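You operate a simulated robot arm through the tools that you are given. There is no shell and no other tool. Be economical: measure what you need, move in short steps, check, and stop when the job is done.

Carry out the task below with a simulated two-armed robot. There is one attempt and no reset: what you move stays moved.

## Task
Open the marmalade and carry it to the bed on the tray with the can and the white dish.
Fine: lid on the sideboard top; yellow tray to the foot of the bed. Set down upright: orange marmalade jar, drink can.
Where things are to end (x, y in the base frame): yellow tray within 0.25 m of [-1.06, -0.01].

The check looks at the end state, three seconds after you hand in, the way a careful person would. Anything else that was tipped, shoved, dropped, spilled or broken makes it a failure. Lids that push on must go on centred and level and be pressed home; caps that screw on are set level and turned clockwise until they are tight.

## Robot
Two 7-joint arms with two-finger parallel grippers on one trunk, on a base that drives. Base frame: it is fixed to the floor where the robot stands at the start and does not move with it; the origin is under the middle of the robot, x ahead of it, y to its left, z up. Lengths are in m, angles in degrees, forces in N, time in s.
The left shoulder is at the start at [0.05, 0.177, 1.154], the right one opposite. With the tool pointing down near the work surface each hand reaches from about 0.1 to 0.34 m from the robot's upright axis, wherever it stands, measured 20 degrees to its own side. Places, roughly: foot of the bed [-1.5, -0.1, 0.6]; spoon [1, -3, 0.75]; tray [0.7, 0.2, 0.8]; white dish (9x9x5 cm) [0.5, 0.3, 0.8]. Payload 3.43 kg a hand.
Tool frame (each hand has its own): the origin (TCP) lies between the finger pads and is the grasp point; the fingertips stand 0.034 m ahead of it; z points along the fingers, y is the line along which they close. The gripper opens to 0.128 m. The fingers are 0.024 m wide and 0.012 m thick; the gripper's body (0.048 by 0.13 m) begins 0.096 m behind the TCP.
Orientation is told as [roll, pitch, yaw] about the base's x, y, z axes, in that order, counted from this pose: with the fingers straight down and closing along the base's y, the tool's x points along the base's -x, its y along +y and its z along -z.

## Interface
- The arms move only by the tool drive_tool. It takes "left_deltas", "right_deltas" or both (then of equal length, played together; a hand with none holds still); each is a list of rows, each an object (a shift or turn left out is 0, a gripper value left out holds the last) with "travel": the shift along the base's x, y, z in m, a list of three; "rotation": the turn, a rotation vector about the base's x, y, z in degrees, a list of three; "claw": the gripper command, from -1 (shut) to 1 (fully open), values between in proportion. In form: [{"travel": [x, y, z], "rotation": [rx, ry, rz], "claw": claw}, ...]. A call has 1 to 10 rows; each row shifts and turns the commanded pose from where the row before left it. Rows are played at 5 a second. More than 0.05 m and 8.6 degrees between two rows, or a gripper value outside its range, and nothing of the call is played. Where a pose cannot be reached the arm comes as near as it can. A force on the tool above 90 N (or 10 N above the force at the start of the call, whichever is more), or a blocked arm, ends the call early, and 0.2 s more pass. Each finger travels about 0.108 m/s and halts on what it meets, pressing with about 41 N; the grip force reading is that of the motor and also rises with nothing between the fingers. The clock runs only during rows and for 0.2 s after the last one: add rows that do not move to give the fingers time. The reply holds the time, the measured pose of the TCP, the force on the tool along the base axes, the opening and the grip force, in the units named above and with some noise, with the torque about the TCP (base axes, N m) and any sound that the robot's microphone picked up, and new pictures: "show" is both (left out), scene, wrist or none (wrist: the cameras of the hands that moved).
- Cameras (640 x 400 px; columns grow to the right, rows downward): "scene" is now at [0.1027, -0.053, 1.2747]; the picture's right is [-0.83, -0.55, 0.00], its down [-0.50, 0.76, -0.42] and it looks along [0.23, -0.35, -0.91] (base axes); focal length 214 px, centre (320, 200). "left" rides on the left gripper at [0.076, 0.011, -0.16] in its tool frame; the picture's right is [-0.15, 0.99, 0.00], its down [-0.88, -0.13, -0.46] and it looks along [-0.45, -0.07, 0.89] (tool axes); focal length 234 px, centre (320, 200). "right" rides on the right gripper at [0.076, -0.011, -0.16] in its tool frame; the picture's right is [0.15, 0.99, 0.00], its down [-0.88, 0.13, -0.46] and it looks along [-0.45, 0.07, 0.89] (tool axes); focal length 234 px, centre (320, 200). There is no depth. A picture from a camera that has moved, and an enlarged one, comes with that camera's place and axes in the base frame and with its lens.
- lift_body(by): slides the trunk up (or, below 0, down) by that many m; the arms and the scene camera ride with it, the base frame stays. It gives what a move gives, with no picture.
- steer(legs): drives the robot by 1 to 6 legs, each [ahead, turn to the left] in m and degrees, along the robot's own axes; the way and the turn of a leg run together, so that a leg with both is an arc; at most 1.5 m and 180 degrees a leg. The arms and the cameras ride along, it lands a little off, and it stops where it bumps. It gives what a move gives, and a new picture of the scene camera.
- turn_head(pan, tilt): turns the head with the scene camera to pan (to the left, within 80 degrees either way) and tilt (down, from -29 to 69), counted from straight ahead of the robot. It gives what a move gives, and a new picture of the scene camera.
- zoom(camera, box): a new picture of the part [left, top, right, bottom] of that camera's present view, enlarged. The clock stands still meanwhile.
- hand_in(): hands the job in; it is judged then, once.

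Work in short steps. Places have to be worked out from the pictures, the camera data and where the tool is seen: move nearer, look again, correct. Check each grasp and each placing, and mend what went wrong. You have 120 turns and 260 pictures in all, those below and enlarged ones among them. Open the grippers and draw the arms clear of the work before you hand the job in, unless the task says otherwise; then end with one line.

The tools are called after "Emit:" by a JSON object that holds its "api" and its "payload". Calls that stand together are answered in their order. drive_tool: Moves the arms, as the interface text tells. Its arguments: {"type":"object","properties":{"left_deltas":{"type":"array","items":{"type":"object","properties":{"travel":{"type":"array","items":{"type":"number"}},"rotation":{"type":"array","items":{"type":"number"}},"claw":{"type":"number"}}}},"right_deltas":{"type":"array","items":{"type":"object","properties":{"travel":{"type":"array","items":{"type":"number"}},"rotation":{"type":"array","items":{"type":"number"}},"claw":{"type":"number"}}}},"show":{"type":"string","enum":["both","scene","wrist","none"]}},"required":[]} The other tools are called the same way: lift_body (by) slides the trunk up or down; steer (legs) drives the base; turn_head (pan, tilt) turns the head that bears the scene camera; zoom (camera, box) takes an enlarged picture of a part of a camera's view; hand_in () hands the job in.

At the start:

```text
time_s: 0.0
left_position: [0.4626, 0.4269, 1.1183]
left_tcp_rot: [0.0, -0.1, 0.0]
left_wrist_force: [0.8, 1.1, 0.1]
left_moment: [-0.02, -0.01, -0.03]
left_width: 0.1279
left_gripper_force: 0.0
right_position: [0.3719, -0.0298, 1.1262]
right_tcp_rot: [0.1, 0.0, 0.0]
right_wrist_force: [-0.2, -1.3, 0.6]
right_moment: [-0.03, 0.0, -0.01]
right_width: 0.1279
right_gripper_force: 0.1
trunk travel left (down, up): [-0.325, 0.076]
robot x, y, heading: [0.0006, 0.0025, -0.1]
head pan, tilt: [-56.4, 65.3]
```

scene: 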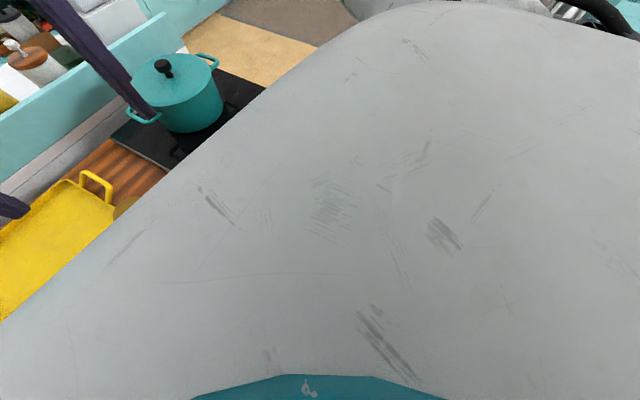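
right: 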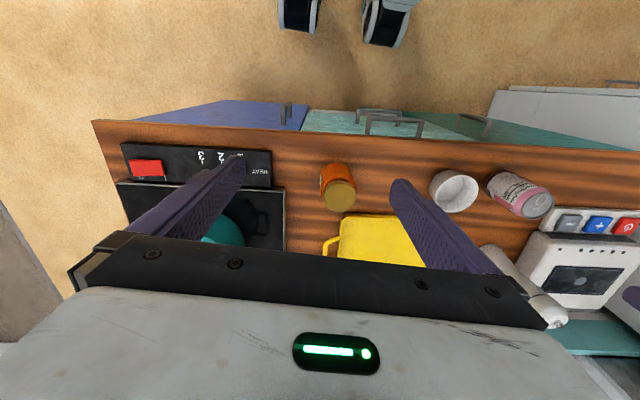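
left: 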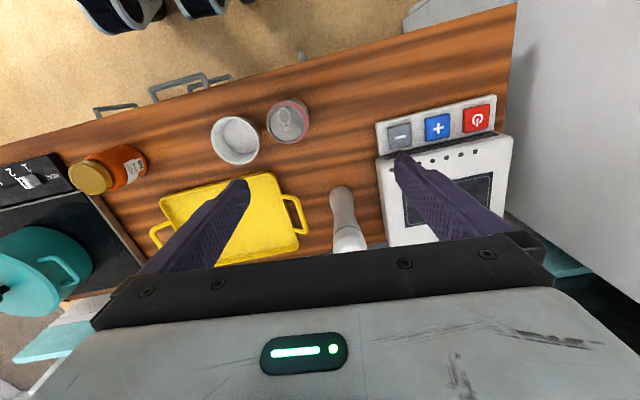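

The jar, dish, can and tray show in the wrist pictures. I turn the head to face the sideboard.

Emit:
{"api": "turn_head", "payload": {"pan": 15, "tilt": 45}}

```text
time_s: 1.4
left_position: [0.4629, 0.4272, 1.1186]
left_tcp_rot: [0.0, -0.1, 0.0]
left_wrist_force: [0.6, 0.2, 0.4]
left_moment: [0.03, -0.02, 0.0]
left_width: 0.128
left_gripper_force: 0.1
right_position: [0.3706, -0.0308, 1.1269]
right_tcp_rot: [0.0, 0.0, 0.2]
right_wrist_force: [0.0, -0.6, 0.6]
right_moment: [0.0, 0.0, -0.01]
right_width: 0.1278
right_gripper_force: 0.1
trunk travel left (down, up): [-0.325, 0.076]
robot x, y, heading: [0.0005, -0.0017, 0.0]
head pan, tilt: [15.0, 45.0]
camera scene: at [0.1479, 0.0183, 1.3001], right [0.26, -0.97, 0.0], down [-0.68, -0.18, -0.71], along [0.68, 0.18, -0.71], focal length 214 px, centre (320, 200)
```

scene: 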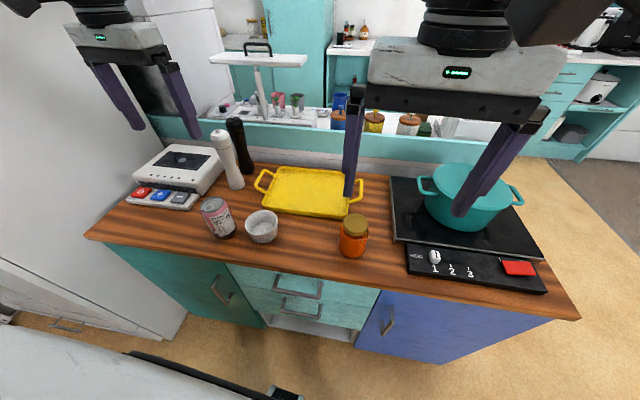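

The sideboard is in view; I enlarge the objects for detail.

Emit:
{"api": "zoom", "payload": {"camera": "scene", "box": [180, 140, 400, 278]}}

Emit:
{"api": "zoom", "payload": {"camera": "left", "box": [60, 80, 320, 243]}}

Emit:
{"api": "zoom", "payload": {"camera": "right", "box": [280, 130, 580, 318]}}

```text
2.90 times, centred on (290, 209) of scene
camera zoom: at [0.1479, 0.0183, 1.3001], right [0.26, -0.97, 0.0], down [-0.68, -0.18, -0.71], along [0.68, 0.18, -0.71], focal length 622 px, centre (407, 174)
```

zoom: 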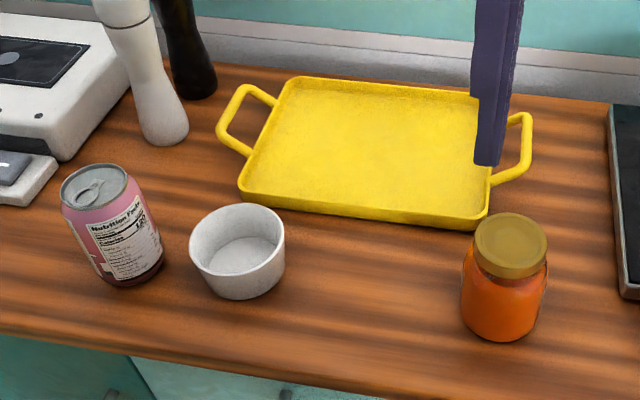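

```text
2.45 times, centred on (190, 162) of left
camera zoom: at [0.3875, 0.4374, 1.2783], right [0.15, 0.99, 0.0], down [0.88, -0.13, 0.46], along [0.45, -0.07, -0.89], focal length 575 px, centre (639, 294)
```

zoom: 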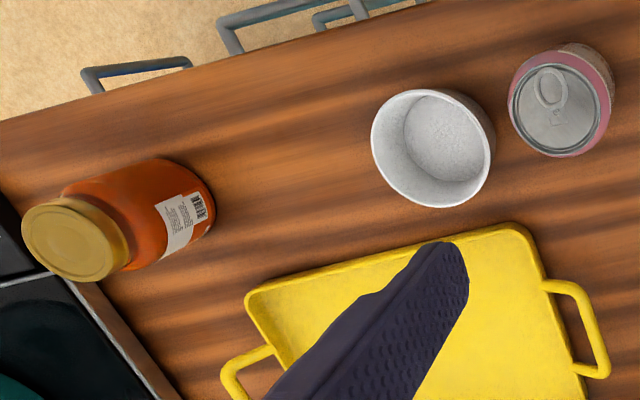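

```text
2.13 times, centred on (430, 224) of right
camera zoom: at [0.2938, -0.0431, 1.2858], right [-0.15, 0.99, 0.0], down [0.88, 0.13, 0.46], along [0.45, 0.07, -0.89], focal length 498 px, centre (86, 149)
```

zoom: 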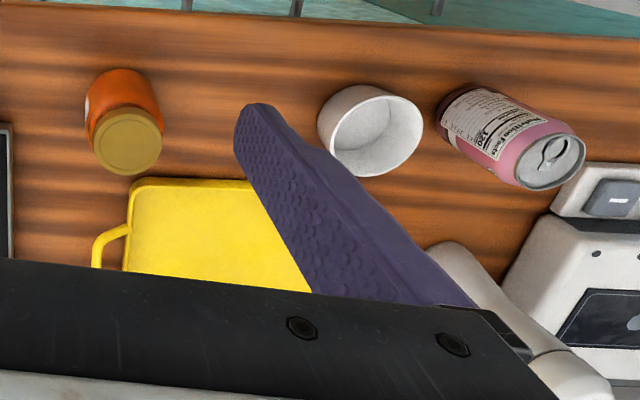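

Judging by triangulation, the jar lid top is near (0.47, 0.02, 0.91), the surface at about z≈0.81. I move the right hand aside and tilt the left hand forward to come at the jar body from the front.

Emit:
{"api": "drive_tool", "payload": {"left_deltas": [{"travel": [-0.03, -0.02, 0], "rotation": [0, -8.5, 0]}, {"travel": [-0.03, -0.04, 0], "rotation": [0, -8.5, 0]}, {"travel": [-0.03, -0.04, 0], "rotation": [0, -8.5, 0]}, {"travel": [-0.03, -0.04, 0], "rotation": [0, -8.5, 0]}, {"travel": [-0.02, -0.04, -0.02], "rotation": [0, -8.5, 0]}, {"travel": [0, -0.04, -0.03], "rotation": [0, -8.5, 0]}, {"travel": [0, -0.04, -0.03], "rotation": [0, -8.5, 0]}], "right_deltas": [{"travel": [0.01, -0.04, 0]}, {"travel": [0.01, -0.04, 0]}, {"travel": [0.01, -0.04, 0]}, {"travel": [0.01, -0.04, 0]}, {"travel": [0.01, -0.04, 0]}, {"travel": [0, 0, 0]}, {"travel": [0, 0, 0]}]}}

```text
time_s: 3.0
left_position: [0.4354, 0.1419, 1.1308]
left_tcp_rot: [-0.1, -59.3, 0.0]
left_wrist_force: [0.3, 1.1, 0.7]
left_moment: [0.01, 0.04, 0.0]
left_width: 0.1278
left_gripper_force: 0.0
left hand out of reach, approached as far as the arm can: row 5, 6, 7
right_position: [0.4231, -0.2311, 1.1238]
right_tcp_rot: [0.1, 0.1, -0.1]
right_wrist_force: [-0.1, 0.1, -1.5]
right_moment: [-0.03, 0.08, 0.01]
right_width: 0.128
right_gripper_force: 0.0
trunk travel left (down, up): [-0.325, 0.076]
robot x, y, heading: [-0.0013, -0.0022, 0.0]
head pan, tilt: [15.0, 45.0]
camera scene: at [0.1505, 0.0183, 1.2995], right [0.26, -0.97, 0.0], down [-0.69, -0.18, -0.7], along [0.68, 0.18, -0.71], focal length 214 px, centre (320, 200)
camera right: at [0.3466, -0.2444, 1.2834], right [-0.15, 0.99, 0.0], down [0.88, 0.13, 0.45], along [0.45, 0.07, -0.89], focal length 234 px, centre (320, 200)
camera left: at [0.2605, 0.1528, 1.1461], right [0.08, 0.99, 0.12], down [0.06, -0.13, 0.99], along [1.0, -0.07, -0.07], focal length 234 px, centre (320, 200)
```

scene: 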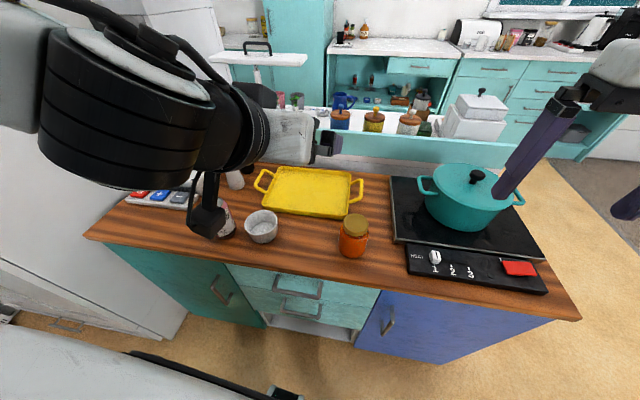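
right: 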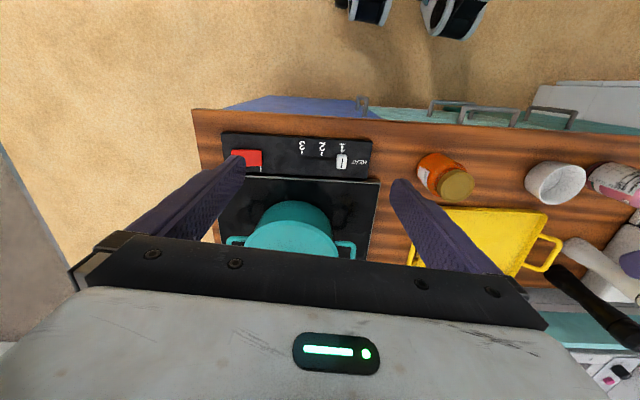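
left: 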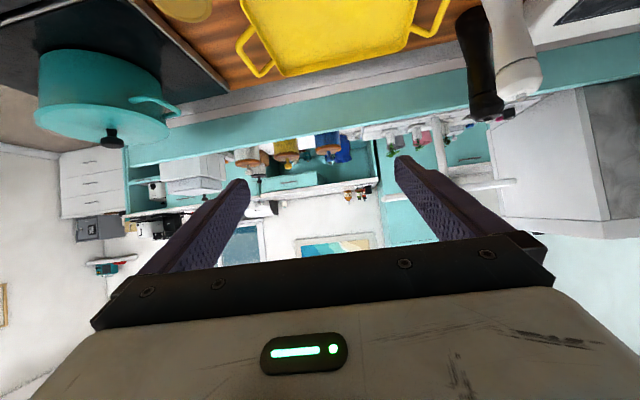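

The left hand stopped short of its commanded place; the jar is too near for this tilt. I back the base off 0.15 m.

Emit:
{"api": "steer", "payload": {"legs": [[-0.15, 0]]}}

```text
time_s: 4.4
left_position: [0.2843, 0.1433, 1.13]
left_tcp_rot: [0.0, -59.5, 0.3]
left_wrist_force: [-0.2, 0.5, 0.1]
left_moment: [0.01, 0.0, 0.02]
left_width: 0.128
left_gripper_force: 0.0
right_position: [0.2731, -0.2308, 1.1253]
right_tcp_rot: [0.1, -0.1, 0.2]
right_wrist_force: [0.2, 0.0, 0.2]
right_moment: [0.02, -0.05, 0.04]
right_width: 0.1279
right_gripper_force: 0.1
trunk travel left (down, up): [-0.325, 0.076]
robot x, y, heading: [-0.1502, 0.0016, 0.2]
head pan, tilt: [15.0, 45.0]
camera scene: at [-0.0012, 0.0186, 1.3002], right [0.26, -0.97, 0.0], down [-0.68, -0.18, -0.71], along [0.68, 0.18, -0.71], focal length 214 px, centre (320, 200)
```

scene: 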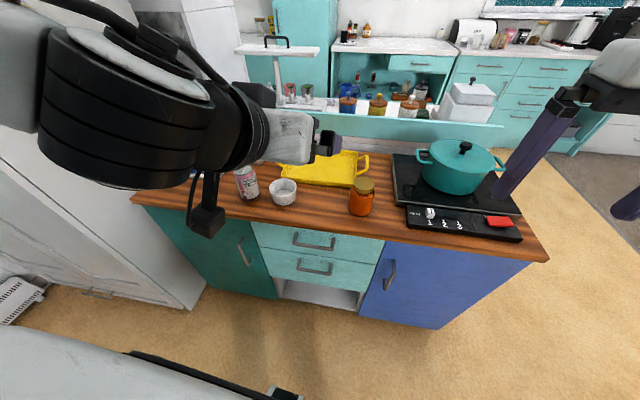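

Now I bring the left hand in line with the jar, ahead of it and above.

Emit:
{"api": "drive_tool", "payload": {"left_deltas": [{"travel": [0, -0.03, -0.03]}, {"travel": [0, -0.03, -0.04]}, {"travel": [0, -0.03, -0.04]}, {"travel": [0, -0.03, -0.04]}, {"travel": [0, 0, 0]}]}}

```text
time_s: 5.6
left_position: [0.3048, 0.1234, 1.017]
left_tcp_rot: [-0.1, -59.5, 0.4]
left_wrist_force: [-0.2, -0.1, 0.3]
left_moment: [0.02, 0.01, -0.02]
left_width: 0.1281
left_gripper_force: 0.0
left hand out of reach, approached as far as the arm can: row 2, 3, 4
right_position: [0.2738, -0.2298, 1.1243]
right_tcp_rot: [0.0, 0.0, 0.1]
right_wrist_force: [0.5, 0.5, -0.1]
right_moment: [0.02, -0.03, -0.01]
right_width: 0.1281
right_gripper_force: 0.0
trunk travel left (down, up): [-0.325, 0.076]
robot x, y, heading: [-0.1523, -0.0029, 0.1]
head pan, tilt: [15.0, 45.0]
camera scene: at [-0.0005, 0.0184, 1.3001], right [0.26, -0.97, 0.0], down [-0.68, -0.18, -0.71], along [0.68, 0.19, -0.71], focal length 214 px, centre (320, 200)
camera left: at [0.129, 0.1343, 1.0326], right [0.07, 0.99, 0.12], down [0.06, -0.13, 0.99], along [1.0, -0.07, -0.07], focal length 234 px, centre (320, 200)
```

scene: 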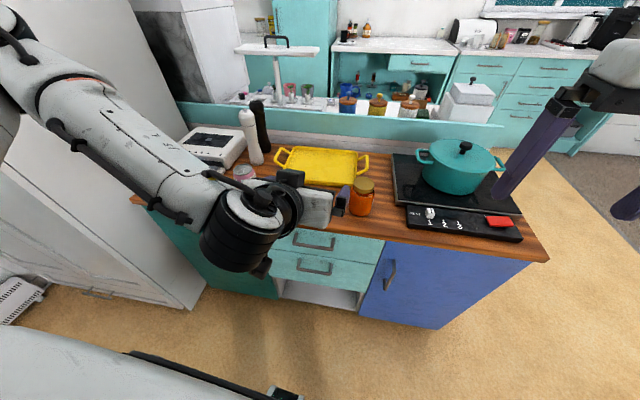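
left: 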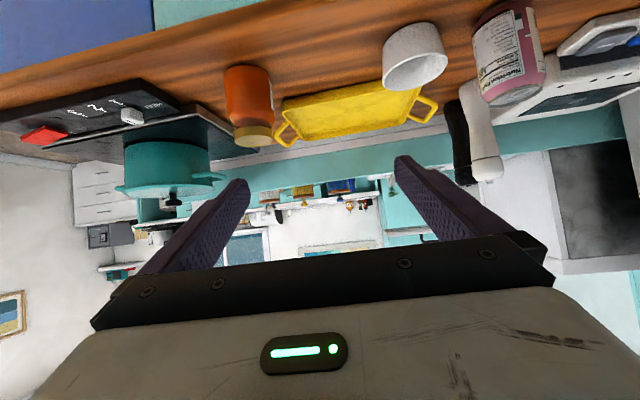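

The jar body centre shows at about (0.47, 0.022, 0.835). I yaw the left hand 20° and go to a point 0.13 m back from the grasp.

Emit:
{"api": "drive_tool", "payload": {"left_deltas": [{"travel": [0.014, -0.016, -0.026], "rotation": [0, 0, -7]}, {"travel": [0.014, -0.016, -0.027], "rotation": [0, 0, -7]}, {"travel": [0.013, -0.016, -0.027], "rotation": [0, 0, -6]}, {"travel": [0.013, -0.015, -0.027]}, {"travel": [0, 0, 0]}]}}

```text
time_s: 6.8
left_position: [0.3576, 0.0979, 0.9372]
left_tcp_rot: [-0.2, -59.4, -19.8]
left_wrist_force: [0.1, 0.1, -0.7]
left_moment: [-0.01, -0.05, 0.02]
left_width: 0.1279
left_gripper_force: 0.0
left hand out of reach, approached as far as the arm can: row 2, 3, 4
right_position: [0.2748, -0.2303, 1.1244]
right_tcp_rot: [0.0, 0.0, 0.1]
right_wrist_force: [-0.7, 0.0, 0.7]
right_moment: [0.01, 0.01, -0.01]
right_width: 0.1281
right_gripper_force: 0.2
trunk travel left (down, up): [-0.325, 0.076]
robot x, y, heading: [-0.1447, -0.0015, 0.2]
head pan, tilt: [15.0, 45.0]
camera scene: at [-0.0004, 0.0185, 1.3001], right [0.26, -0.97, 0.0], down [-0.68, -0.18, -0.71], along [0.68, 0.18, -0.71], focal length 214 px, centre (320, 200)
camera left: at [0.1957, 0.1683, 0.9529], right [0.41, 0.91, 0.13], down [0.01, -0.14, 0.99], along [0.91, -0.4, -0.07], focal length 234 px, centre (320, 200)
```

scene: 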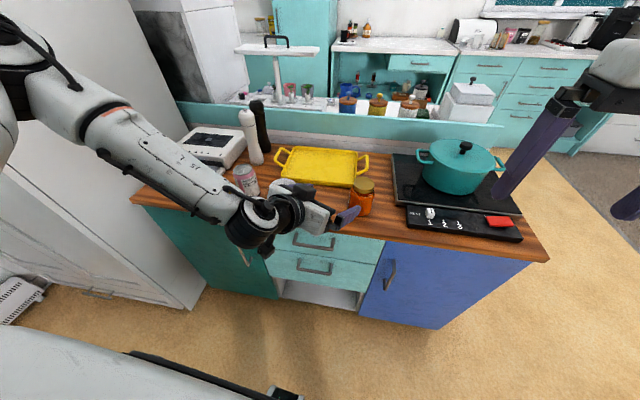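
left: 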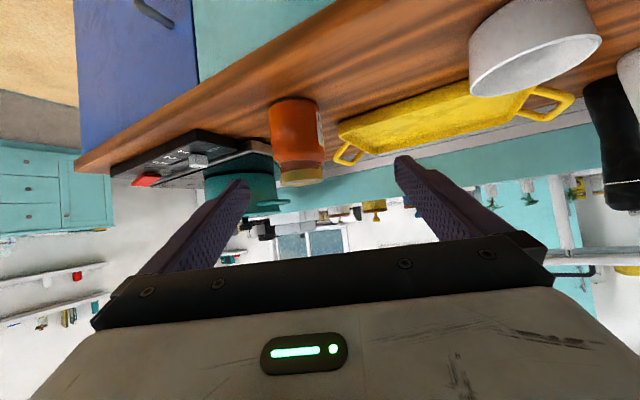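

Lid at z≈0.90, jar axis at about (0.468, 0.02). I shift sideways first, then advance to the jar.

Emit:
{"api": "drive_tool", "payload": {"left_deltas": [{"travel": [0.02, -0.03, -0.02]}, {"travel": [0.02, -0.018, -0.02]}, {"travel": [0.022, -0.01, -0.02]}, {"travel": [0, 0, 0]}]}}

```text
time_s: 7.8
left_position: [0.4028, 0.1085, 0.934]
left_tcp_rot: [-0.1, -59.3, -19.7]
left_wrist_force: [-0.3, 0.0, -0.2]
left_moment: [-0.02, -0.01, 0.0]
left_width: 0.1281
left_gripper_force: 0.1
left hand out of reach, approached as far as the arm can: row 1, 2, 3
right_position: [0.274, -0.2303, 1.1258]
right_tcp_rot: [0.0, 0.0, 0.1]
right_wrist_force: [0.3, -0.7, -1.3]
right_moment: [0.01, -0.01, 0.01]
right_width: 0.1283
right_gripper_force: 0.0
trunk travel left (down, up): [-0.325, 0.076]
robot x, y, heading: [-0.1501, 0.0003, 0.1]
head pan, tilt: [15.0, 45.0]
camera scene: at [-0.0004, 0.0185, 1.3001], right [0.26, -0.97, 0.0], down [-0.68, -0.18, -0.71], along [0.68, 0.18, -0.71], focal length 214 px, centre (320, 200)
camera left: at [0.2408, 0.1785, 0.9496], right [0.41, 0.91, 0.12], down [0.01, -0.14, 0.99], along [0.91, -0.4, -0.07], focal length 234 px, centre (320, 200)
```

scene: 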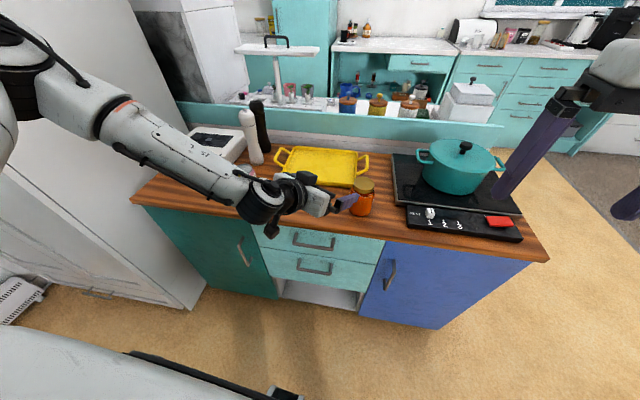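
left: 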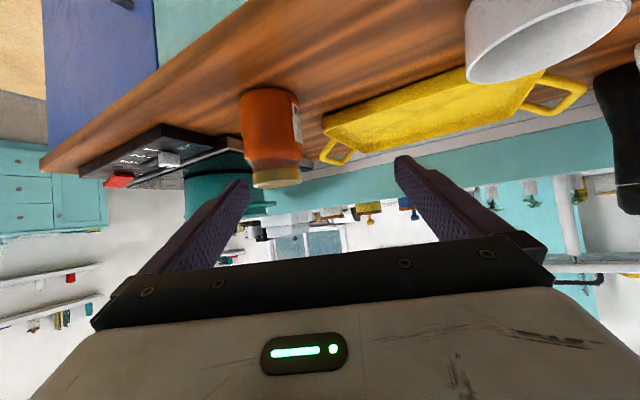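

The arm is at a joint limit with the hand low and tilted; a lower trunk should make this pose easier. I retract the left hand up and then lower the trunk 0.18 m.

Emit:
{"api": "drive_tool", "payload": {"left_deltas": [{"travel": [-0.04, 0.01, 0.05]}, {"travel": [-0.04, 0.01, 0.05]}, {"travel": [-0.03, 0.01, 0.05]}, {"travel": [0, 0.0, 0.05]}, {"travel": [0, 0, 0]}], "show": "none"}}

Emit:
{"api": "lift_body", "payload": {"by": -0.18}}

```text
refused: row 1 steps farther than a row can; nothing moved
```

```text
time_s: 9.2
left_position: [0.4067, 0.1064, 0.8259]
left_tcp_rot: [0.0, -62.7, -19.8]
left_wrist_force: [-20.1, 9.1, 27.7]
left_moment: [-0.36, -0.34, -0.19]
left_width: 0.1263
left_gripper_force: 0.1
right_position: [0.2704, -0.2281, 0.9941]
right_tcp_rot: [0.0, -0.2, 0.2]
right_wrist_force: [-0.1, 0.2, -1.0]
right_moment: [0.03, -0.02, -0.02]
right_width: 0.1281
right_gripper_force: 0.0
trunk travel left (down, up): [-0.193, 0.208]
robot x, y, heading: [-0.1526, 0.0008, 0.4]
head pan, tilt: [15.0, 45.0]
stopped: the force on the tool passed its limit (the readings are from after the stop); the commanded pose is now the measured one
```

The first call was refused and the trunk came down with the hand still low; a fingertip touched the top and it stopped. I lift the left hand away gently.

Emit:
{"api": "drive_tool", "payload": {"left_deltas": [{"travel": [0, 0, 0.03]}, {"travel": [-0.02, 0.0, 0.04]}, {"travel": [-0.03, 0.01, 0.035]}, {"travel": [-0.03, 0.01, 0.03]}, {"travel": [-0.02, 0, 0.03]}, {"travel": [0, 0, 0]}]}}

```text
time_s: 10.6
left_position: [0.3057, 0.1264, 0.9864]
left_tcp_rot: [-0.3, -61.8, -19.5]
left_wrist_force: [0.3, 0.6, 0.5]
left_moment: [0.02, -0.01, 0.0]
left_width: 0.1283
left_gripper_force: 0.0
right_position: [0.2733, -0.2292, 0.9927]
right_tcp_rot: [0.0, 0.1, 0.3]
right_wrist_force: [0.1, 0.3, 0.4]
right_moment: [-0.01, 0.0, -0.02]
right_width: 0.1282
right_gripper_force: 0.1
trunk travel left (down, up): [-0.193, 0.208]
robot x, y, heading: [-0.1473, -0.0005, 0.1]
head pan, tilt: [15.0, 45.0]
camera scene: at [-0.001, 0.0193, 1.1681], right [0.26, -0.96, 0.0], down [-0.68, -0.19, -0.71], along [0.68, 0.19, -0.71], focal length 214 px, centre (320, 200)
camera left: at [0.1438, 0.1946, 0.9941], right [0.4, 0.91, 0.13], down [-0.03, -0.13, 0.99], along [0.92, -0.4, -0.02], focal length 234 px, centre (320, 200)
```

scene: 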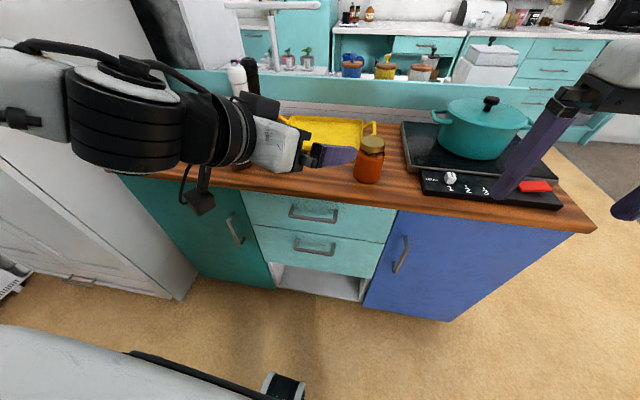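
left: 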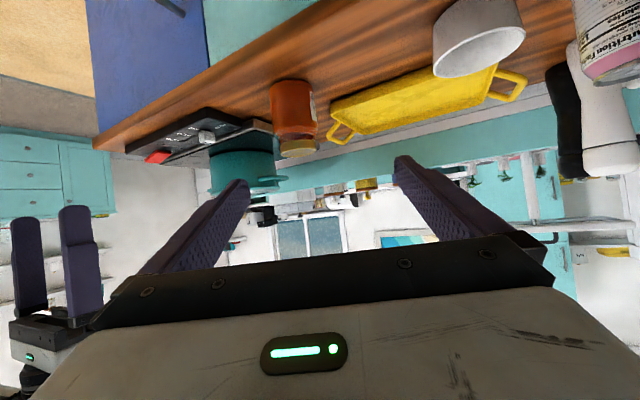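

No harm seen. With the trunk 0.13 m lower I retry the pre-grasp.

Emit:
{"api": "drive_tool", "payload": {"left_deltas": [{"travel": [0.013, -0.022, -0.02]}, {"travel": [0.013, -0.022, -0.02]}, {"travel": [0.013, -0.022, -0.02]}, {"travel": [0.013, 0, -0.016]}, {"travel": [0, 0, 0]}]}}

```text
time_s: 11.8
left_position: [0.3606, 0.0605, 0.9098]
left_tcp_rot: [-0.3, -61.9, -19.5]
left_wrist_force: [0.1, 0.0, -0.1]
left_moment: [0.01, 0.02, -0.01]
left_width: 0.1281
left_gripper_force: 0.1
right_position: [0.2731, -0.2284, 0.993]
right_tcp_rot: [0.0, 0.0, 0.3]
right_wrist_force: [-1.0, 0.7, 0.1]
right_moment: [0.01, 0.03, -0.02]
right_width: 0.1279
right_gripper_force: 0.0
trunk travel left (down, up): [-0.193, 0.208]
robot x, y, heading: [-0.1479, 0.0016, 0.6]
head pan, tilt: [15.0, 45.0]
camera scene: at [-0.0011, 0.0194, 1.1681], right [0.26, -0.96, 0.0], down [-0.68, -0.19, -0.71], along [0.68, 0.19, -0.71], focal length 214 px, centre (320, 200)
camera left: at [0.1984, 0.1296, 0.9178], right [0.4, 0.91, 0.13], down [-0.03, -0.13, 0.99], along [0.92, -0.4, -0.02], focal length 234 px, centre (320, 200)
```

scene: 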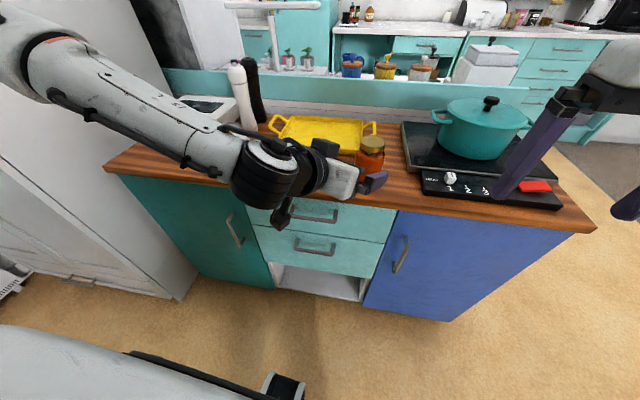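
left: 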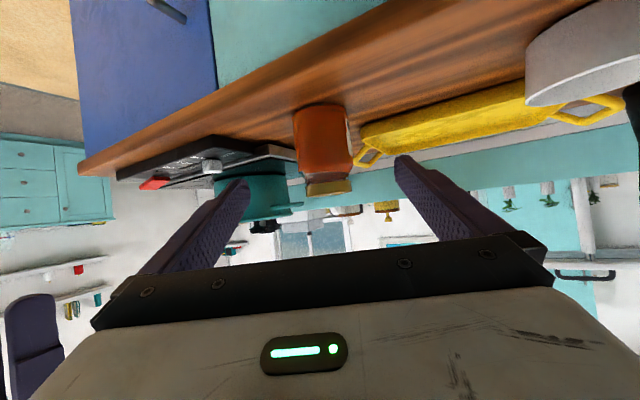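

The jar is centred between the fingers. I advance to the grasp point with the gripper open.

Emit:
{"api": "drive_tool", "payload": {"left_deltas": [{"travel": [0.026, -0.0096, -0.016]}, {"travel": [0.026, -0.0096, -0.016]}, {"travel": [0.026, -0.0096, -0.016]}, {"travel": [0.026, -0.0096, -0.016]}, {"travel": [0, 0, 0]}]}}

```text
time_s: 13.0
left_position: [0.4462, 0.0786, 0.8752]
left_tcp_rot: [-0.3, -61.8, -19.6]
left_wrist_force: [-2.6, -1.6, 0.3]
left_moment: [-0.02, 0.0, -0.17]
left_width: 0.128
left_gripper_force: 0.0
left hand out of reach, approached as far as the arm can: row 2, 3, 4
right_position: [0.2727, -0.2298, 0.9932]
right_tcp_rot: [0.1, 0.0, 0.3]
right_wrist_force: [0.1, -0.3, -0.4]
right_moment: [-0.01, 0.02, 0.01]
right_width: 0.1281
right_gripper_force: 0.1
trunk travel left (down, up): [-0.193, 0.208]
robot x, y, heading: [-0.1507, -0.0, 0.3]
head pan, tilt: [15.0, 45.0]
camera scene: at [-0.0012, 0.0192, 1.1681], right [0.26, -0.96, 0.0], down [-0.68, -0.19, -0.71], along [0.68, 0.19, -0.71], focal length 214 px, centre (320, 200)
camera left: at [0.2849, 0.1481, 0.8828], right [0.4, 0.91, 0.13], down [-0.03, -0.12, 0.99], along [0.92, -0.4, -0.02], focal length 234 px, centre (320, 200)
```

scene: 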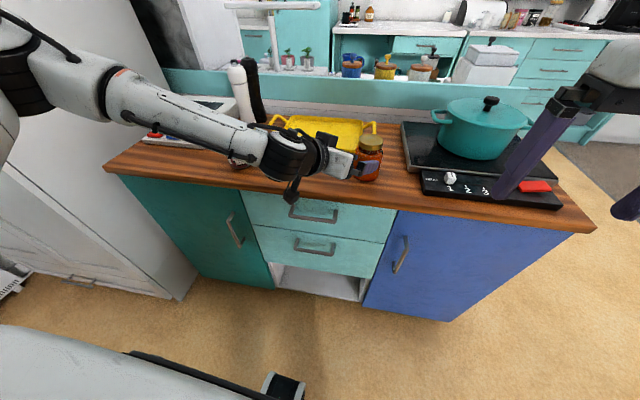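
left: 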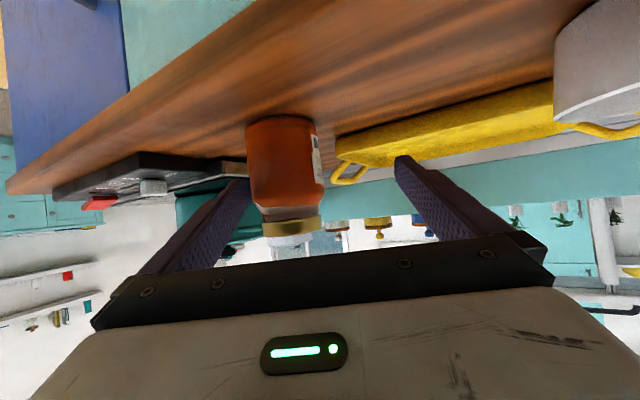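

The arm cannot come this far across its middle. I retract and will turn the robot right so the jar lies on its left side.

Emit:
{"api": "drive_tool", "payload": {"left_deltas": [{"travel": [-0.035, 0.012, 0.02]}, {"travel": [-0.035, 0.012, 0.03]}, {"travel": [-0.035, 0.012, 0.03]}, {"travel": [-0.035, 0.012, 0.03]}, {"travel": [0, 0, 0]}], "show": "none"}}

```text
time_s: 14.2
left_position: [0.3066, 0.1265, 0.9862]
left_tcp_rot: [-0.3, -61.7, -19.5]
left_wrist_force: [0.3, 0.3, -0.4]
left_moment: [-0.04, 0.01, -0.01]
left_width: 0.1283
left_gripper_force: 0.1
right_position: [0.2738, -0.2287, 0.993]
right_tcp_rot: [0.1, 0.0, 0.4]
right_wrist_force: [-0.1, 0.1, 0.8]
right_moment: [0.01, 0.01, 0.03]
right_width: 0.1278
right_gripper_force: 0.1
trunk travel left (down, up): [-0.193, 0.208]
robot x, y, heading: [-0.146, 0.002, 0.3]
head pan, tilt: [15.0, 45.0]
```

Turning the robot 20° to the right.

Emit:
{"api": "steer", "payload": {"legs": [[0, -20]]}}

```text
time_s: 15.7
left_position: [0.3221, -0.0384, 0.985]
left_tcp_rot: [-0.1, -62.0, -39.6]
left_wrist_force: [-0.3, -0.1, 0.3]
left_moment: [0.02, -0.02, 0.0]
left_width: 0.1281
left_gripper_force: 0.0
right_position: [0.1695, -0.3608, 0.9928]
right_tcp_rot: [0.0, 0.1, -19.8]
right_wrist_force: [0.5, 0.2, 0.8]
right_moment: [-0.01, 0.0, -0.01]
right_width: 0.1281
right_gripper_force: 0.0
trunk travel left (down, up): [-0.193, 0.208]
robot x, y, heading: [-0.146, -0.0038, -19.9]
head pan, tilt: [15.0, 45.0]
camera scene: at [-0.0027, -0.0332, 1.1681], right [-0.08, -1.0, 0.0], down [-0.7, 0.06, -0.71], along [0.7, -0.06, -0.71], focal length 214 px, centre (320, 200)
```

scene: 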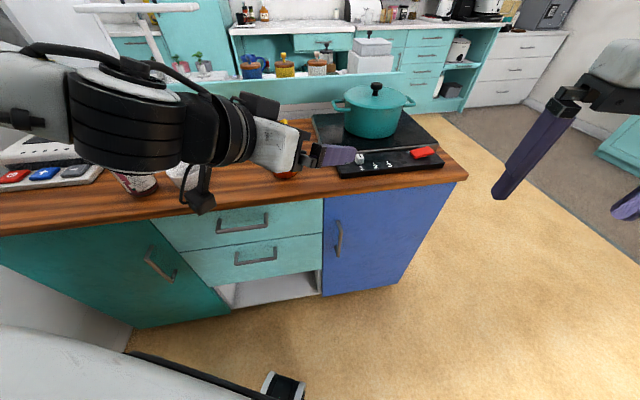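

I go to the pre-grasp again, turning the hand to yaw −20°.

Emit:
{"api": "drive_tool", "payload": {"left_deltas": [{"travel": [0.0, 0.035, 0], "rotation": [0, 0, 7]}, {"travel": [0.0, 0.035, -0.01], "rotation": [0, 0, 7]}, {"travel": [0.017, 0.028, -0.025], "rotation": [0, 0, 6]}, {"travel": [0.02, 0, -0.04]}, {"travel": [0, 0, 0]}]}}

```text
time_s: 16.9
left_position: [0.3908, 0.0429, 0.9243]
left_tcp_rot: [-0.2, -62.0, -19.7]
left_wrist_force: [-0.3, 0.1, -0.2]
left_moment: [-0.02, -0.01, 0.01]
left_width: 0.128
left_gripper_force: 0.0
left hand out of reach, approached as far as the arm can: row 1, 2, 3
right_position: [0.1688, -0.3586, 0.9927]
right_tcp_rot: [0.0, -0.1, -19.8]
right_wrist_force: [-0.5, -0.1, -0.5]
right_moment: [0.01, 0.02, 0.0]
right_width: 0.1279
right_gripper_force: 0.0
trunk travel left (down, up): [-0.193, 0.208]
robot x, y, heading: [-0.1501, -0.002, -20.1]
head pan, tilt: [15.0, 45.0]
camera scene: at [-0.0025, -0.0329, 1.1681], right [-0.08, -1.0, 0.0], down [-0.7, 0.06, -0.71], along [0.7, -0.06, -0.71], focal length 214 px, centre (320, 200)
camera left: at [0.2302, 0.1119, 0.9329], right [0.4, 0.91, 0.13], down [-0.03, -0.13, 0.99], along [0.92, -0.4, -0.02], focal length 234 px, centre (320, 200)
```

scene: 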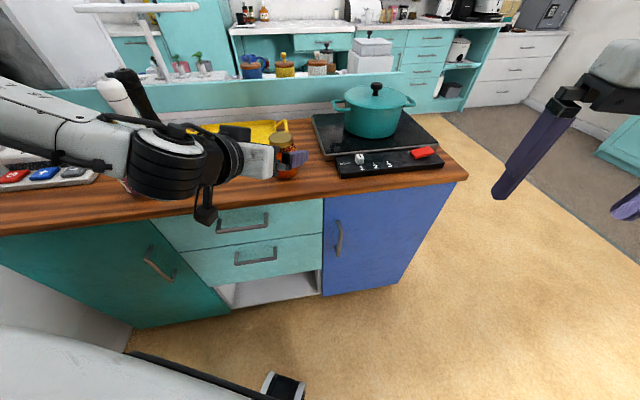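
left: 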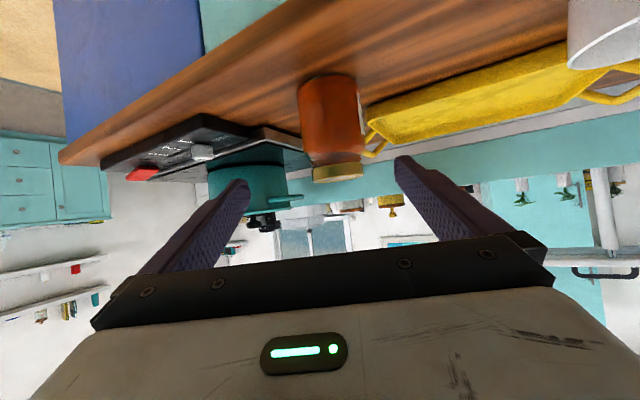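

Well aligned. I advance to the grasp.

Emit:
{"api": "drive_tool", "payload": {"left_deltas": [{"travel": [0.015, -0.005, -0.02]}, {"travel": [0.02, -0.005, -0.02]}, {"travel": [0.02, -0.005, -0.02]}, {"travel": [0.019, -0.005, -0.018]}, {"travel": [0, 0, 0]}]}}

```text
time_s: 18.1
left_position: [0.4655, 0.0211, 0.8472]
left_tcp_rot: [-0.1, -61.9, -19.5]
left_wrist_force: [-0.1, 0.2, 0.0]
left_moment: [0.0, -0.01, 0.03]
left_width: 0.1283
left_gripper_force: 0.0
right_position: [0.1693, -0.3601, 0.9922]
right_tcp_rot: [0.0, 0.0, -19.8]
right_wrist_force: [0.1, 0.1, -0.3]
right_moment: [-0.01, 0.03, 0.0]
right_width: 0.1278
right_gripper_force: 0.1
trunk travel left (down, up): [-0.193, 0.208]
robot x, y, heading: [-0.1464, 0.0021, -19.7]
head pan, tilt: [15.0, 45.0]
camera scene: at [-0.0025, -0.0329, 1.1681], right [-0.08, -1.0, 0.0], down [-0.7, 0.06, -0.71], along [0.7, -0.06, -0.71], focal length 214 px, centre (320, 200)
camera left: at [0.3044, 0.0909, 0.855], right [0.4, 0.91, 0.13], down [-0.03, -0.13, 0.99], along [0.92, -0.4, -0.02], focal length 234 px, centre (320, 200)
```

scene: 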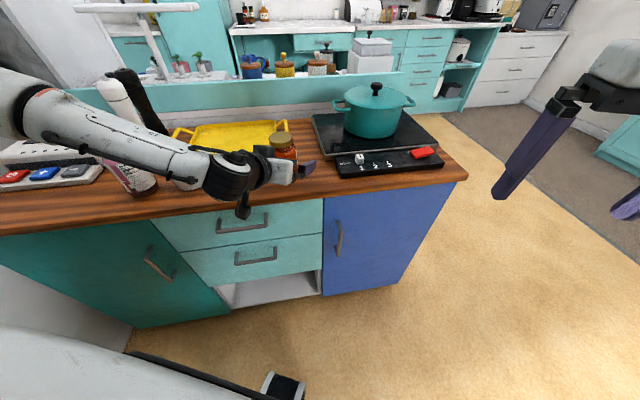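
left: 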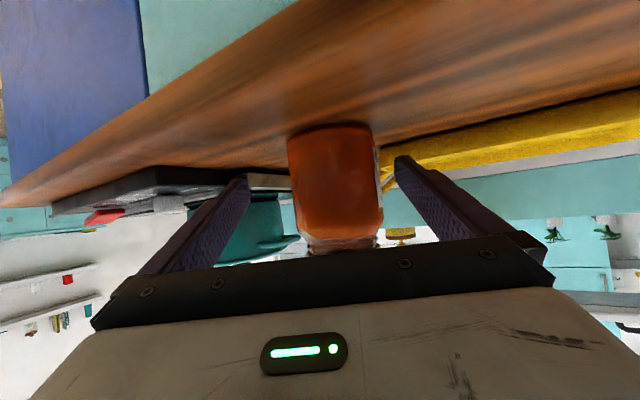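

Jar sits ~8 mm toward the left finger; I shift and close.

Emit:
{"api": "drive_tool", "payload": {"left_deltas": [{"travel": [0.003, 0.008, 0]}, {"claw": -0.2}, {"claw": -0.6}, {"claw": -1}, {"claw": -1}, {"claw": -1}]}}

```text
time_s: 19.5
left_position: [0.4699, 0.0303, 0.848]
left_tcp_rot: [-0.2, -61.9, -19.5]
left_wrist_force: [0.7, 0.7, -0.9]
left_moment: [0.17, -0.09, 0.0]
left_width: 0.0694
left_gripper_force: 41.2
right_position: [0.1705, -0.3593, 0.9934]
right_tcp_rot: [-0.1, -0.1, -19.9]
right_wrist_force: [-0.7, 0.1, -0.9]
right_moment: [-0.01, -0.01, -0.04]
right_width: 0.128
right_gripper_force: 0.1
trunk travel left (down, up): [-0.193, 0.208]
robot x, y, heading: [-0.1492, -0.0001, -20.0]
head pan, tilt: [15.0, 45.0]
camera scene: at [-0.0024, -0.0328, 1.1681], right [-0.08, -1.0, 0.0], down [-0.7, 0.06, -0.71], along [0.7, -0.06, -0.71], focal length 214 px, centre (320, 200)
camera left: at [0.3077, 0.0997, 0.8552], right [0.4, 0.91, 0.13], down [-0.03, -0.13, 0.99], along [0.92, -0.4, -0.02], focal length 234 px, centre (320, 200)
```

scene: 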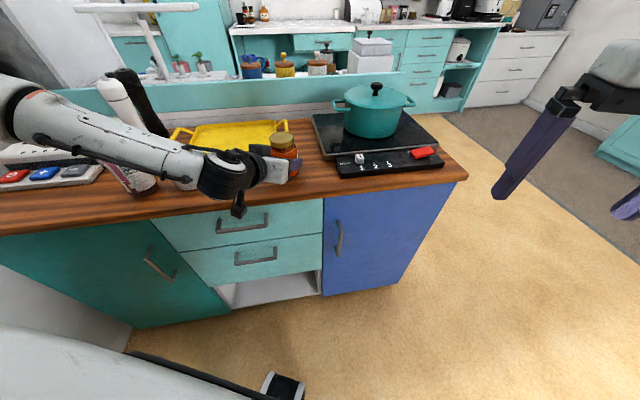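
left: 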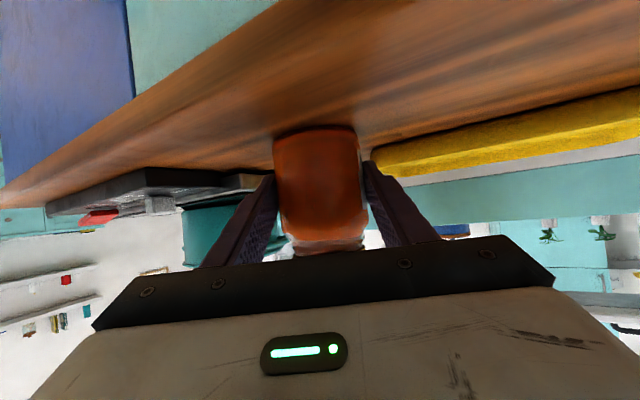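

The jar is gripped (0.069 m). Now I bring the right hand above the lid at height 1.06 to look.

Emit:
{"api": "drive_tool", "payload": {"right_deltas": [{"travel": [0.02, 0.03, 0.03]}, {"travel": [0.03, 0.035, 0.015]}, {"travel": [0.03, 0.035, 0.01]}, {"travel": [0.03, 0.035, 0.01]}, {"travel": [0.03, 0.035, 0.01]}, {"travel": [0.03, 0.035, 0]}, {"travel": [0.03, 0.035, 0]}, {"travel": [0.03, 0.035, 0]}, {"travel": [0.03, 0.035, 0]}, {"travel": [0, 0, 0]}]}}

```text
time_s: 21.9
left_position: [0.4695, 0.0315, 0.8464]
left_tcp_rot: [-0.1, -61.7, -19.6]
left_wrist_force: [-0.3, -0.4, 0.0]
left_moment: [0.1, -0.09, 0.04]
left_width: 0.0696
left_gripper_force: 41.3
right_position: [0.3583, -0.1578, 1.0611]
right_tcp_rot: [3.1, 1.2, -25.5]
right_wrist_force: [0.2, -0.8, -0.4]
right_moment: [-0.01, -0.03, 0.02]
right_width: 0.1282
right_gripper_force: 0.1
right hand out of reach, approached as far as the arm can: row 7, 8, 9
trunk travel left (down, up): [-0.193, 0.208]
robot x, y, heading: [-0.1456, -0.0005, -19.8]
head pan, tilt: [15.0, 45.0]
stopped in row 10 (right hand): the arm was blocked; the commanded pose is now the measured one
camera scene: at [-0.0025, -0.0331, 1.1682], right [-0.08, -1.0, 0.0], down [-0.7, 0.06, -0.71], along [0.7, -0.06, -0.71], focal length 214 px, centre (320, 200)
camera right: at [0.2827, -0.1468, 1.2206], right [0.29, 0.95, 0.06], down [0.85, -0.29, 0.44], along [0.44, -0.08, -0.89], focal length 234 px, centre (320, 200)
```

scene: 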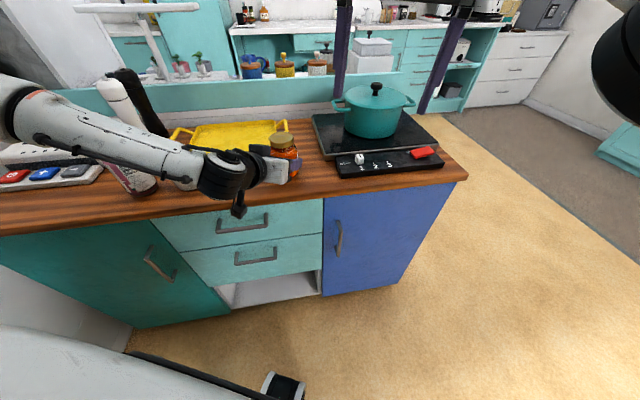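
right: 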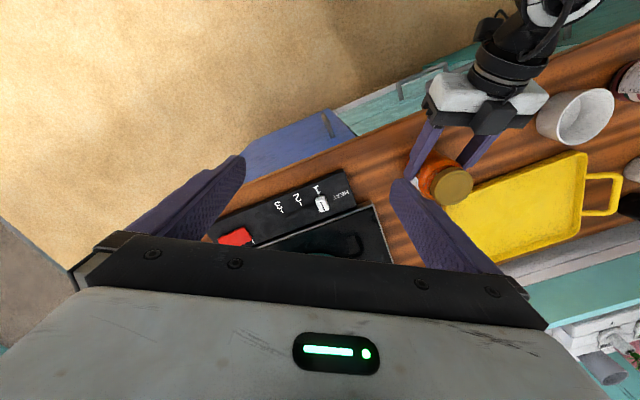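

The right hand can't reach the jar where it stands. I'll lift the jar with the left hand and bring it nearer, between both hands; right hand first backs off.

Emit:
{"api": "drive_tool", "payload": {"right_deltas": [{"travel": [-0.02, -0.03, 0.0], "rotation": [-1.5, -0.6, 2.5]}, {"travel": [-0.02, -0.03, 0.01], "rotation": [-1.5, -0.6, 2.5]}, {"travel": [-0.02, -0.03, 0.01]}, {"travel": [-0.02, -0.03, 0]}], "left_deltas": [{"travel": [0, 0, 0.01]}, {"travel": [0, 0, 0.015]}, {"travel": [0, 0, 0.025]}, {"travel": [0, 0, 0.03]}]}}

```text
time_s: 22.9
left_position: [0.4668, 0.03, 0.9283]
left_tcp_rot: [-0.1, -61.8, -19.7]
left_wrist_force: [-0.4, -0.5, -5.0]
left_moment: [0.05, 0.06, 0.01]
left_width: 0.0698
left_gripper_force: 40.8
right_position: [0.2763, -0.2767, 1.0786]
right_tcp_rot: [0.7, -1.3, -20.1]
right_wrist_force: [-0.6, 0.0, 0.6]
right_moment: [-0.01, -0.01, 0.01]
right_width: 0.128
right_gripper_force: 0.1
trunk travel left (down, up): [-0.193, 0.208]
robot x, y, heading: [-0.152, 0.0012, -19.8]
head pan, tilt: [15.0, 45.0]
camera scene: at [-0.0025, -0.0333, 1.1681], right [-0.08, -1.0, 0.0], down [-0.7, 0.06, -0.71], along [0.7, -0.06, -0.71], focal length 214 px, centre (320, 200)
camera right: at [0.1963, -0.2635, 1.2364], right [0.2, 0.98, 0.01], down [0.86, -0.18, 0.47], along [0.47, -0.09, -0.88], focal length 234 px, centre (320, 200)
camera left: at [0.3062, 0.0992, 0.9371], right [0.4, 0.91, 0.13], down [-0.03, -0.13, 0.99], along [0.92, -0.4, -0.02], focal length 234 px, centre (320, 200)
```

scene: 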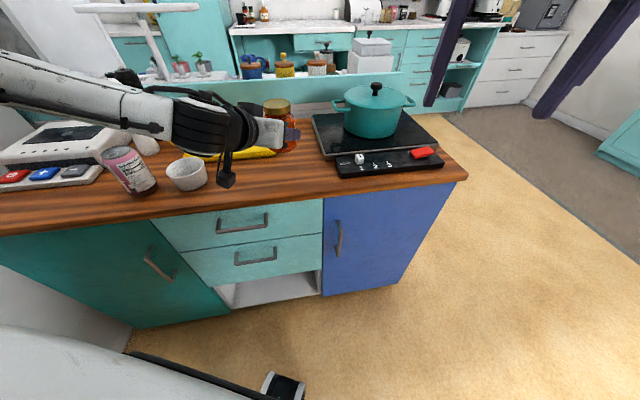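
right: 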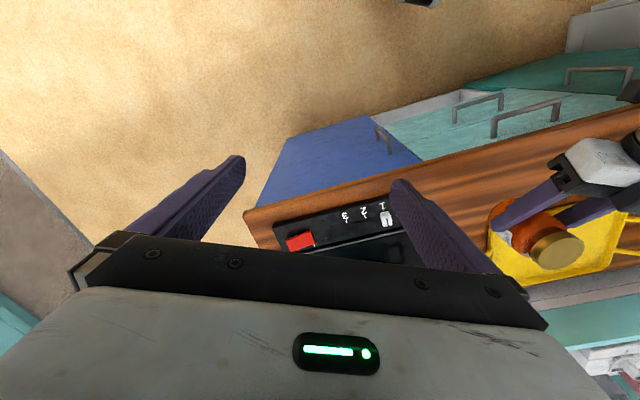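
left: 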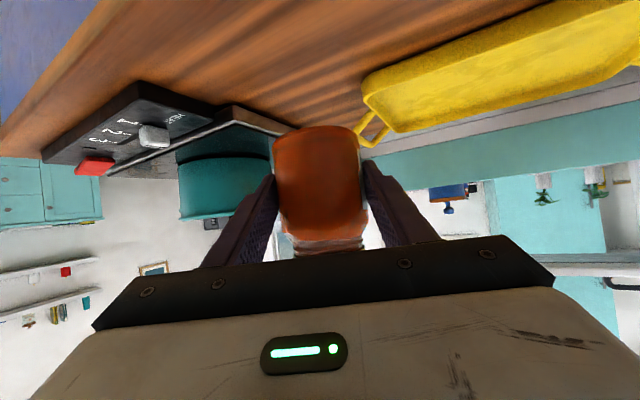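

The jar is lifted firmly. I bring it back and to the right while yawing 25° more.

Emit:
{"api": "drive_tool", "payload": {"left_deltas": [{"travel": [-0.02, -0.022, 0.01], "rotation": [0, 0, -5]}, {"travel": [-0.023, -0.022, 0.01], "rotation": [0, 0, -5]}, {"travel": [-0.023, -0.022, 0.0], "rotation": [0, 0, -5]}, {"travel": [-0.023, -0.022, 0], "rotation": [0, 0, -5]}, {"travel": [-0.023, -0.022, 0], "rotation": [0, 0, -5]}, {"travel": [-0.023, -0.02, 0]}, {"travel": [0, 0, 0]}]}}

```text
time_s: 24.5
left_position: [0.3358, -0.1017, 0.948]
left_tcp_rot: [-0.2, -61.8, -44.6]
left_wrist_force: [-0.2, -1.0, -5.5]
left_moment: [0.09, 0.07, 0.01]
left_width: 0.0696
left_gripper_force: 41.6
right_position: [0.2782, -0.2769, 1.079]
right_tcp_rot: [0.6, -1.2, -20.2]
right_wrist_force: [-0.7, 0.2, -0.3]
right_moment: [0.02, -0.02, 0.06]
right_width: 0.1278
right_gripper_force: 0.1
trunk travel left (down, up): [-0.193, 0.208]
robot x, y, heading: [-0.151, 0.0021, -19.9]
head pan, tilt: [15.0, 45.0]
camera scene: at [-0.0022, -0.0329, 1.168], right [-0.08, -1.0, 0.0], down [-0.7, 0.06, -0.71], along [0.7, -0.06, -0.71], focal length 214 px, centre (320, 200)
camera left: at [0.2185, 0.0298, 0.9561], right [0.75, 0.65, 0.13], down [-0.08, -0.1, 0.99], along [0.66, -0.75, -0.02], focal length 234 px, centre (320, 200)
```

scene: 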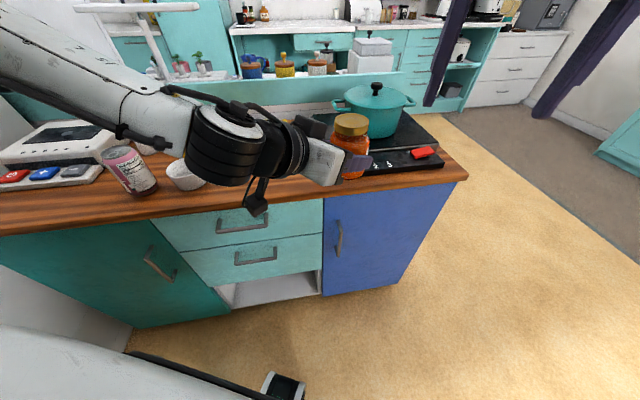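
left: 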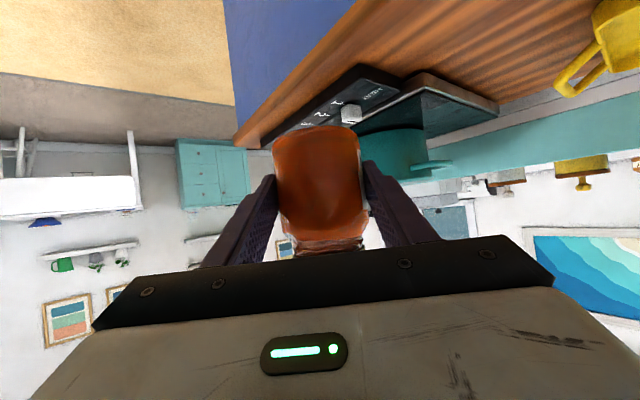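

Good. I shift the jar a bit further right and bring the right hand above it.

Emit:
{"api": "drive_tool", "payload": {"left_deltas": [{"travel": [-0.009, -0.024, 0]}, {"travel": [-0.008, -0.023, 0]}, {"travel": [0, 0, 0]}, {"travel": [0, 0, 0]}, {"travel": [0, 0, 0]}], "right_deltas": [{"travel": [0.01, 0.01, 0.025], "rotation": [-0.6, 1.1, 0]}, {"travel": [0.01, 0.02, 0.01]}, {"travel": [0.012, 0.026, 0]}, {"travel": [0.012, 0.026, 0]}, {"travel": [0.01, 0.025, 0]}]}}

```text
time_s: 25.9
left_position: [0.3168, -0.1464, 0.9457]
left_tcp_rot: [-0.3, -61.5, -44.6]
left_wrist_force: [0.1, -0.5, -4.9]
left_moment: [0.02, 0.07, -0.01]
left_width: 0.0697
left_gripper_force: 41.2
right_position: [0.3214, -0.1956, 1.1379]
right_tcp_rot: [2.8, -1.2, -22.2]
right_wrist_force: [0.2, 0.0, 0.1]
right_moment: [-0.03, 0.0, 0.0]
right_width: 0.1282
right_gripper_force: 0.0
right hand out of reach, approached as far as the arm can: row 5
trunk travel left (down, up): [-0.193, 0.208]
robot x, y, heading: [-0.147, 0.0001, -19.8]
head pan, tilt: [15.0, 45.0]
stopped in row 5 (right hand): the arm was blocked; the commanded pose is now the measured one
camera scene: at [-0.0022, -0.0326, 1.168], right [-0.08, -1.0, 0.0], down [-0.71, 0.06, -0.71], along [0.7, -0.06, -0.71], focal length 214 px, centre (320, 200)
camera right: at [0.24, -0.1851, 1.2956], right [0.24, 0.97, 0.05], down [0.85, -0.23, 0.48], along [0.48, -0.08, -0.88], focal length 234 px, centre (320, 200)
camera left: at [0.2002, -0.0162, 0.9552], right [0.75, 0.65, 0.13], down [-0.08, -0.1, 0.99], along [0.66, -0.75, -0.03], focal length 234 px, centre (320, 200)
```

scene: 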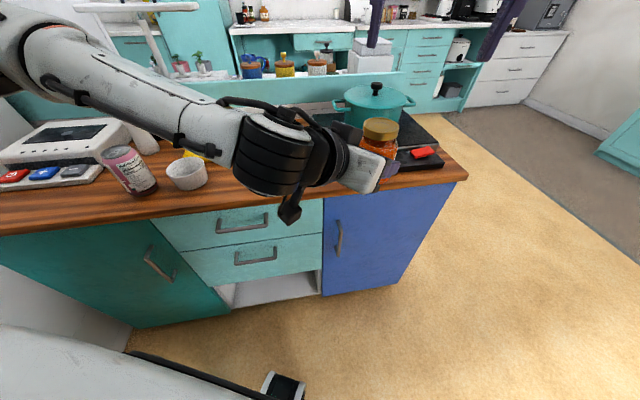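
right: 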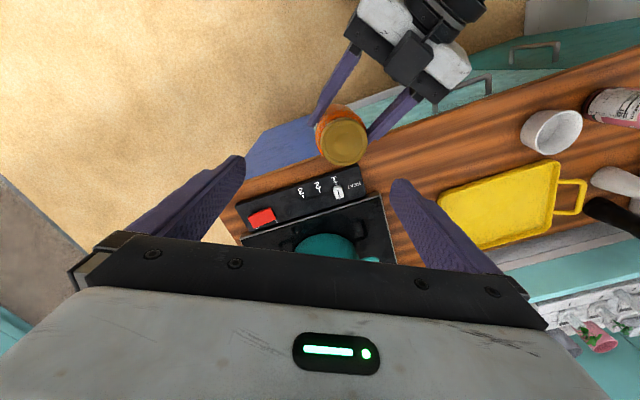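
left: 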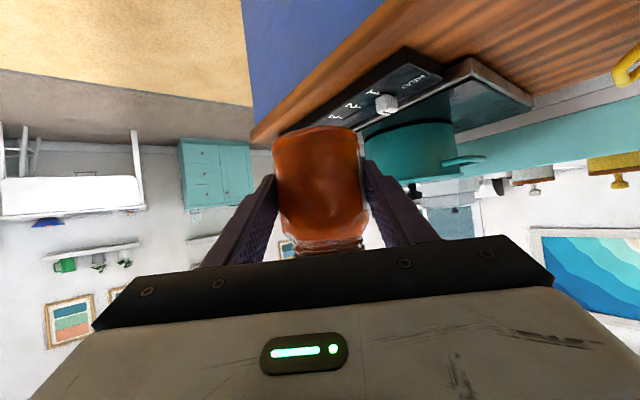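

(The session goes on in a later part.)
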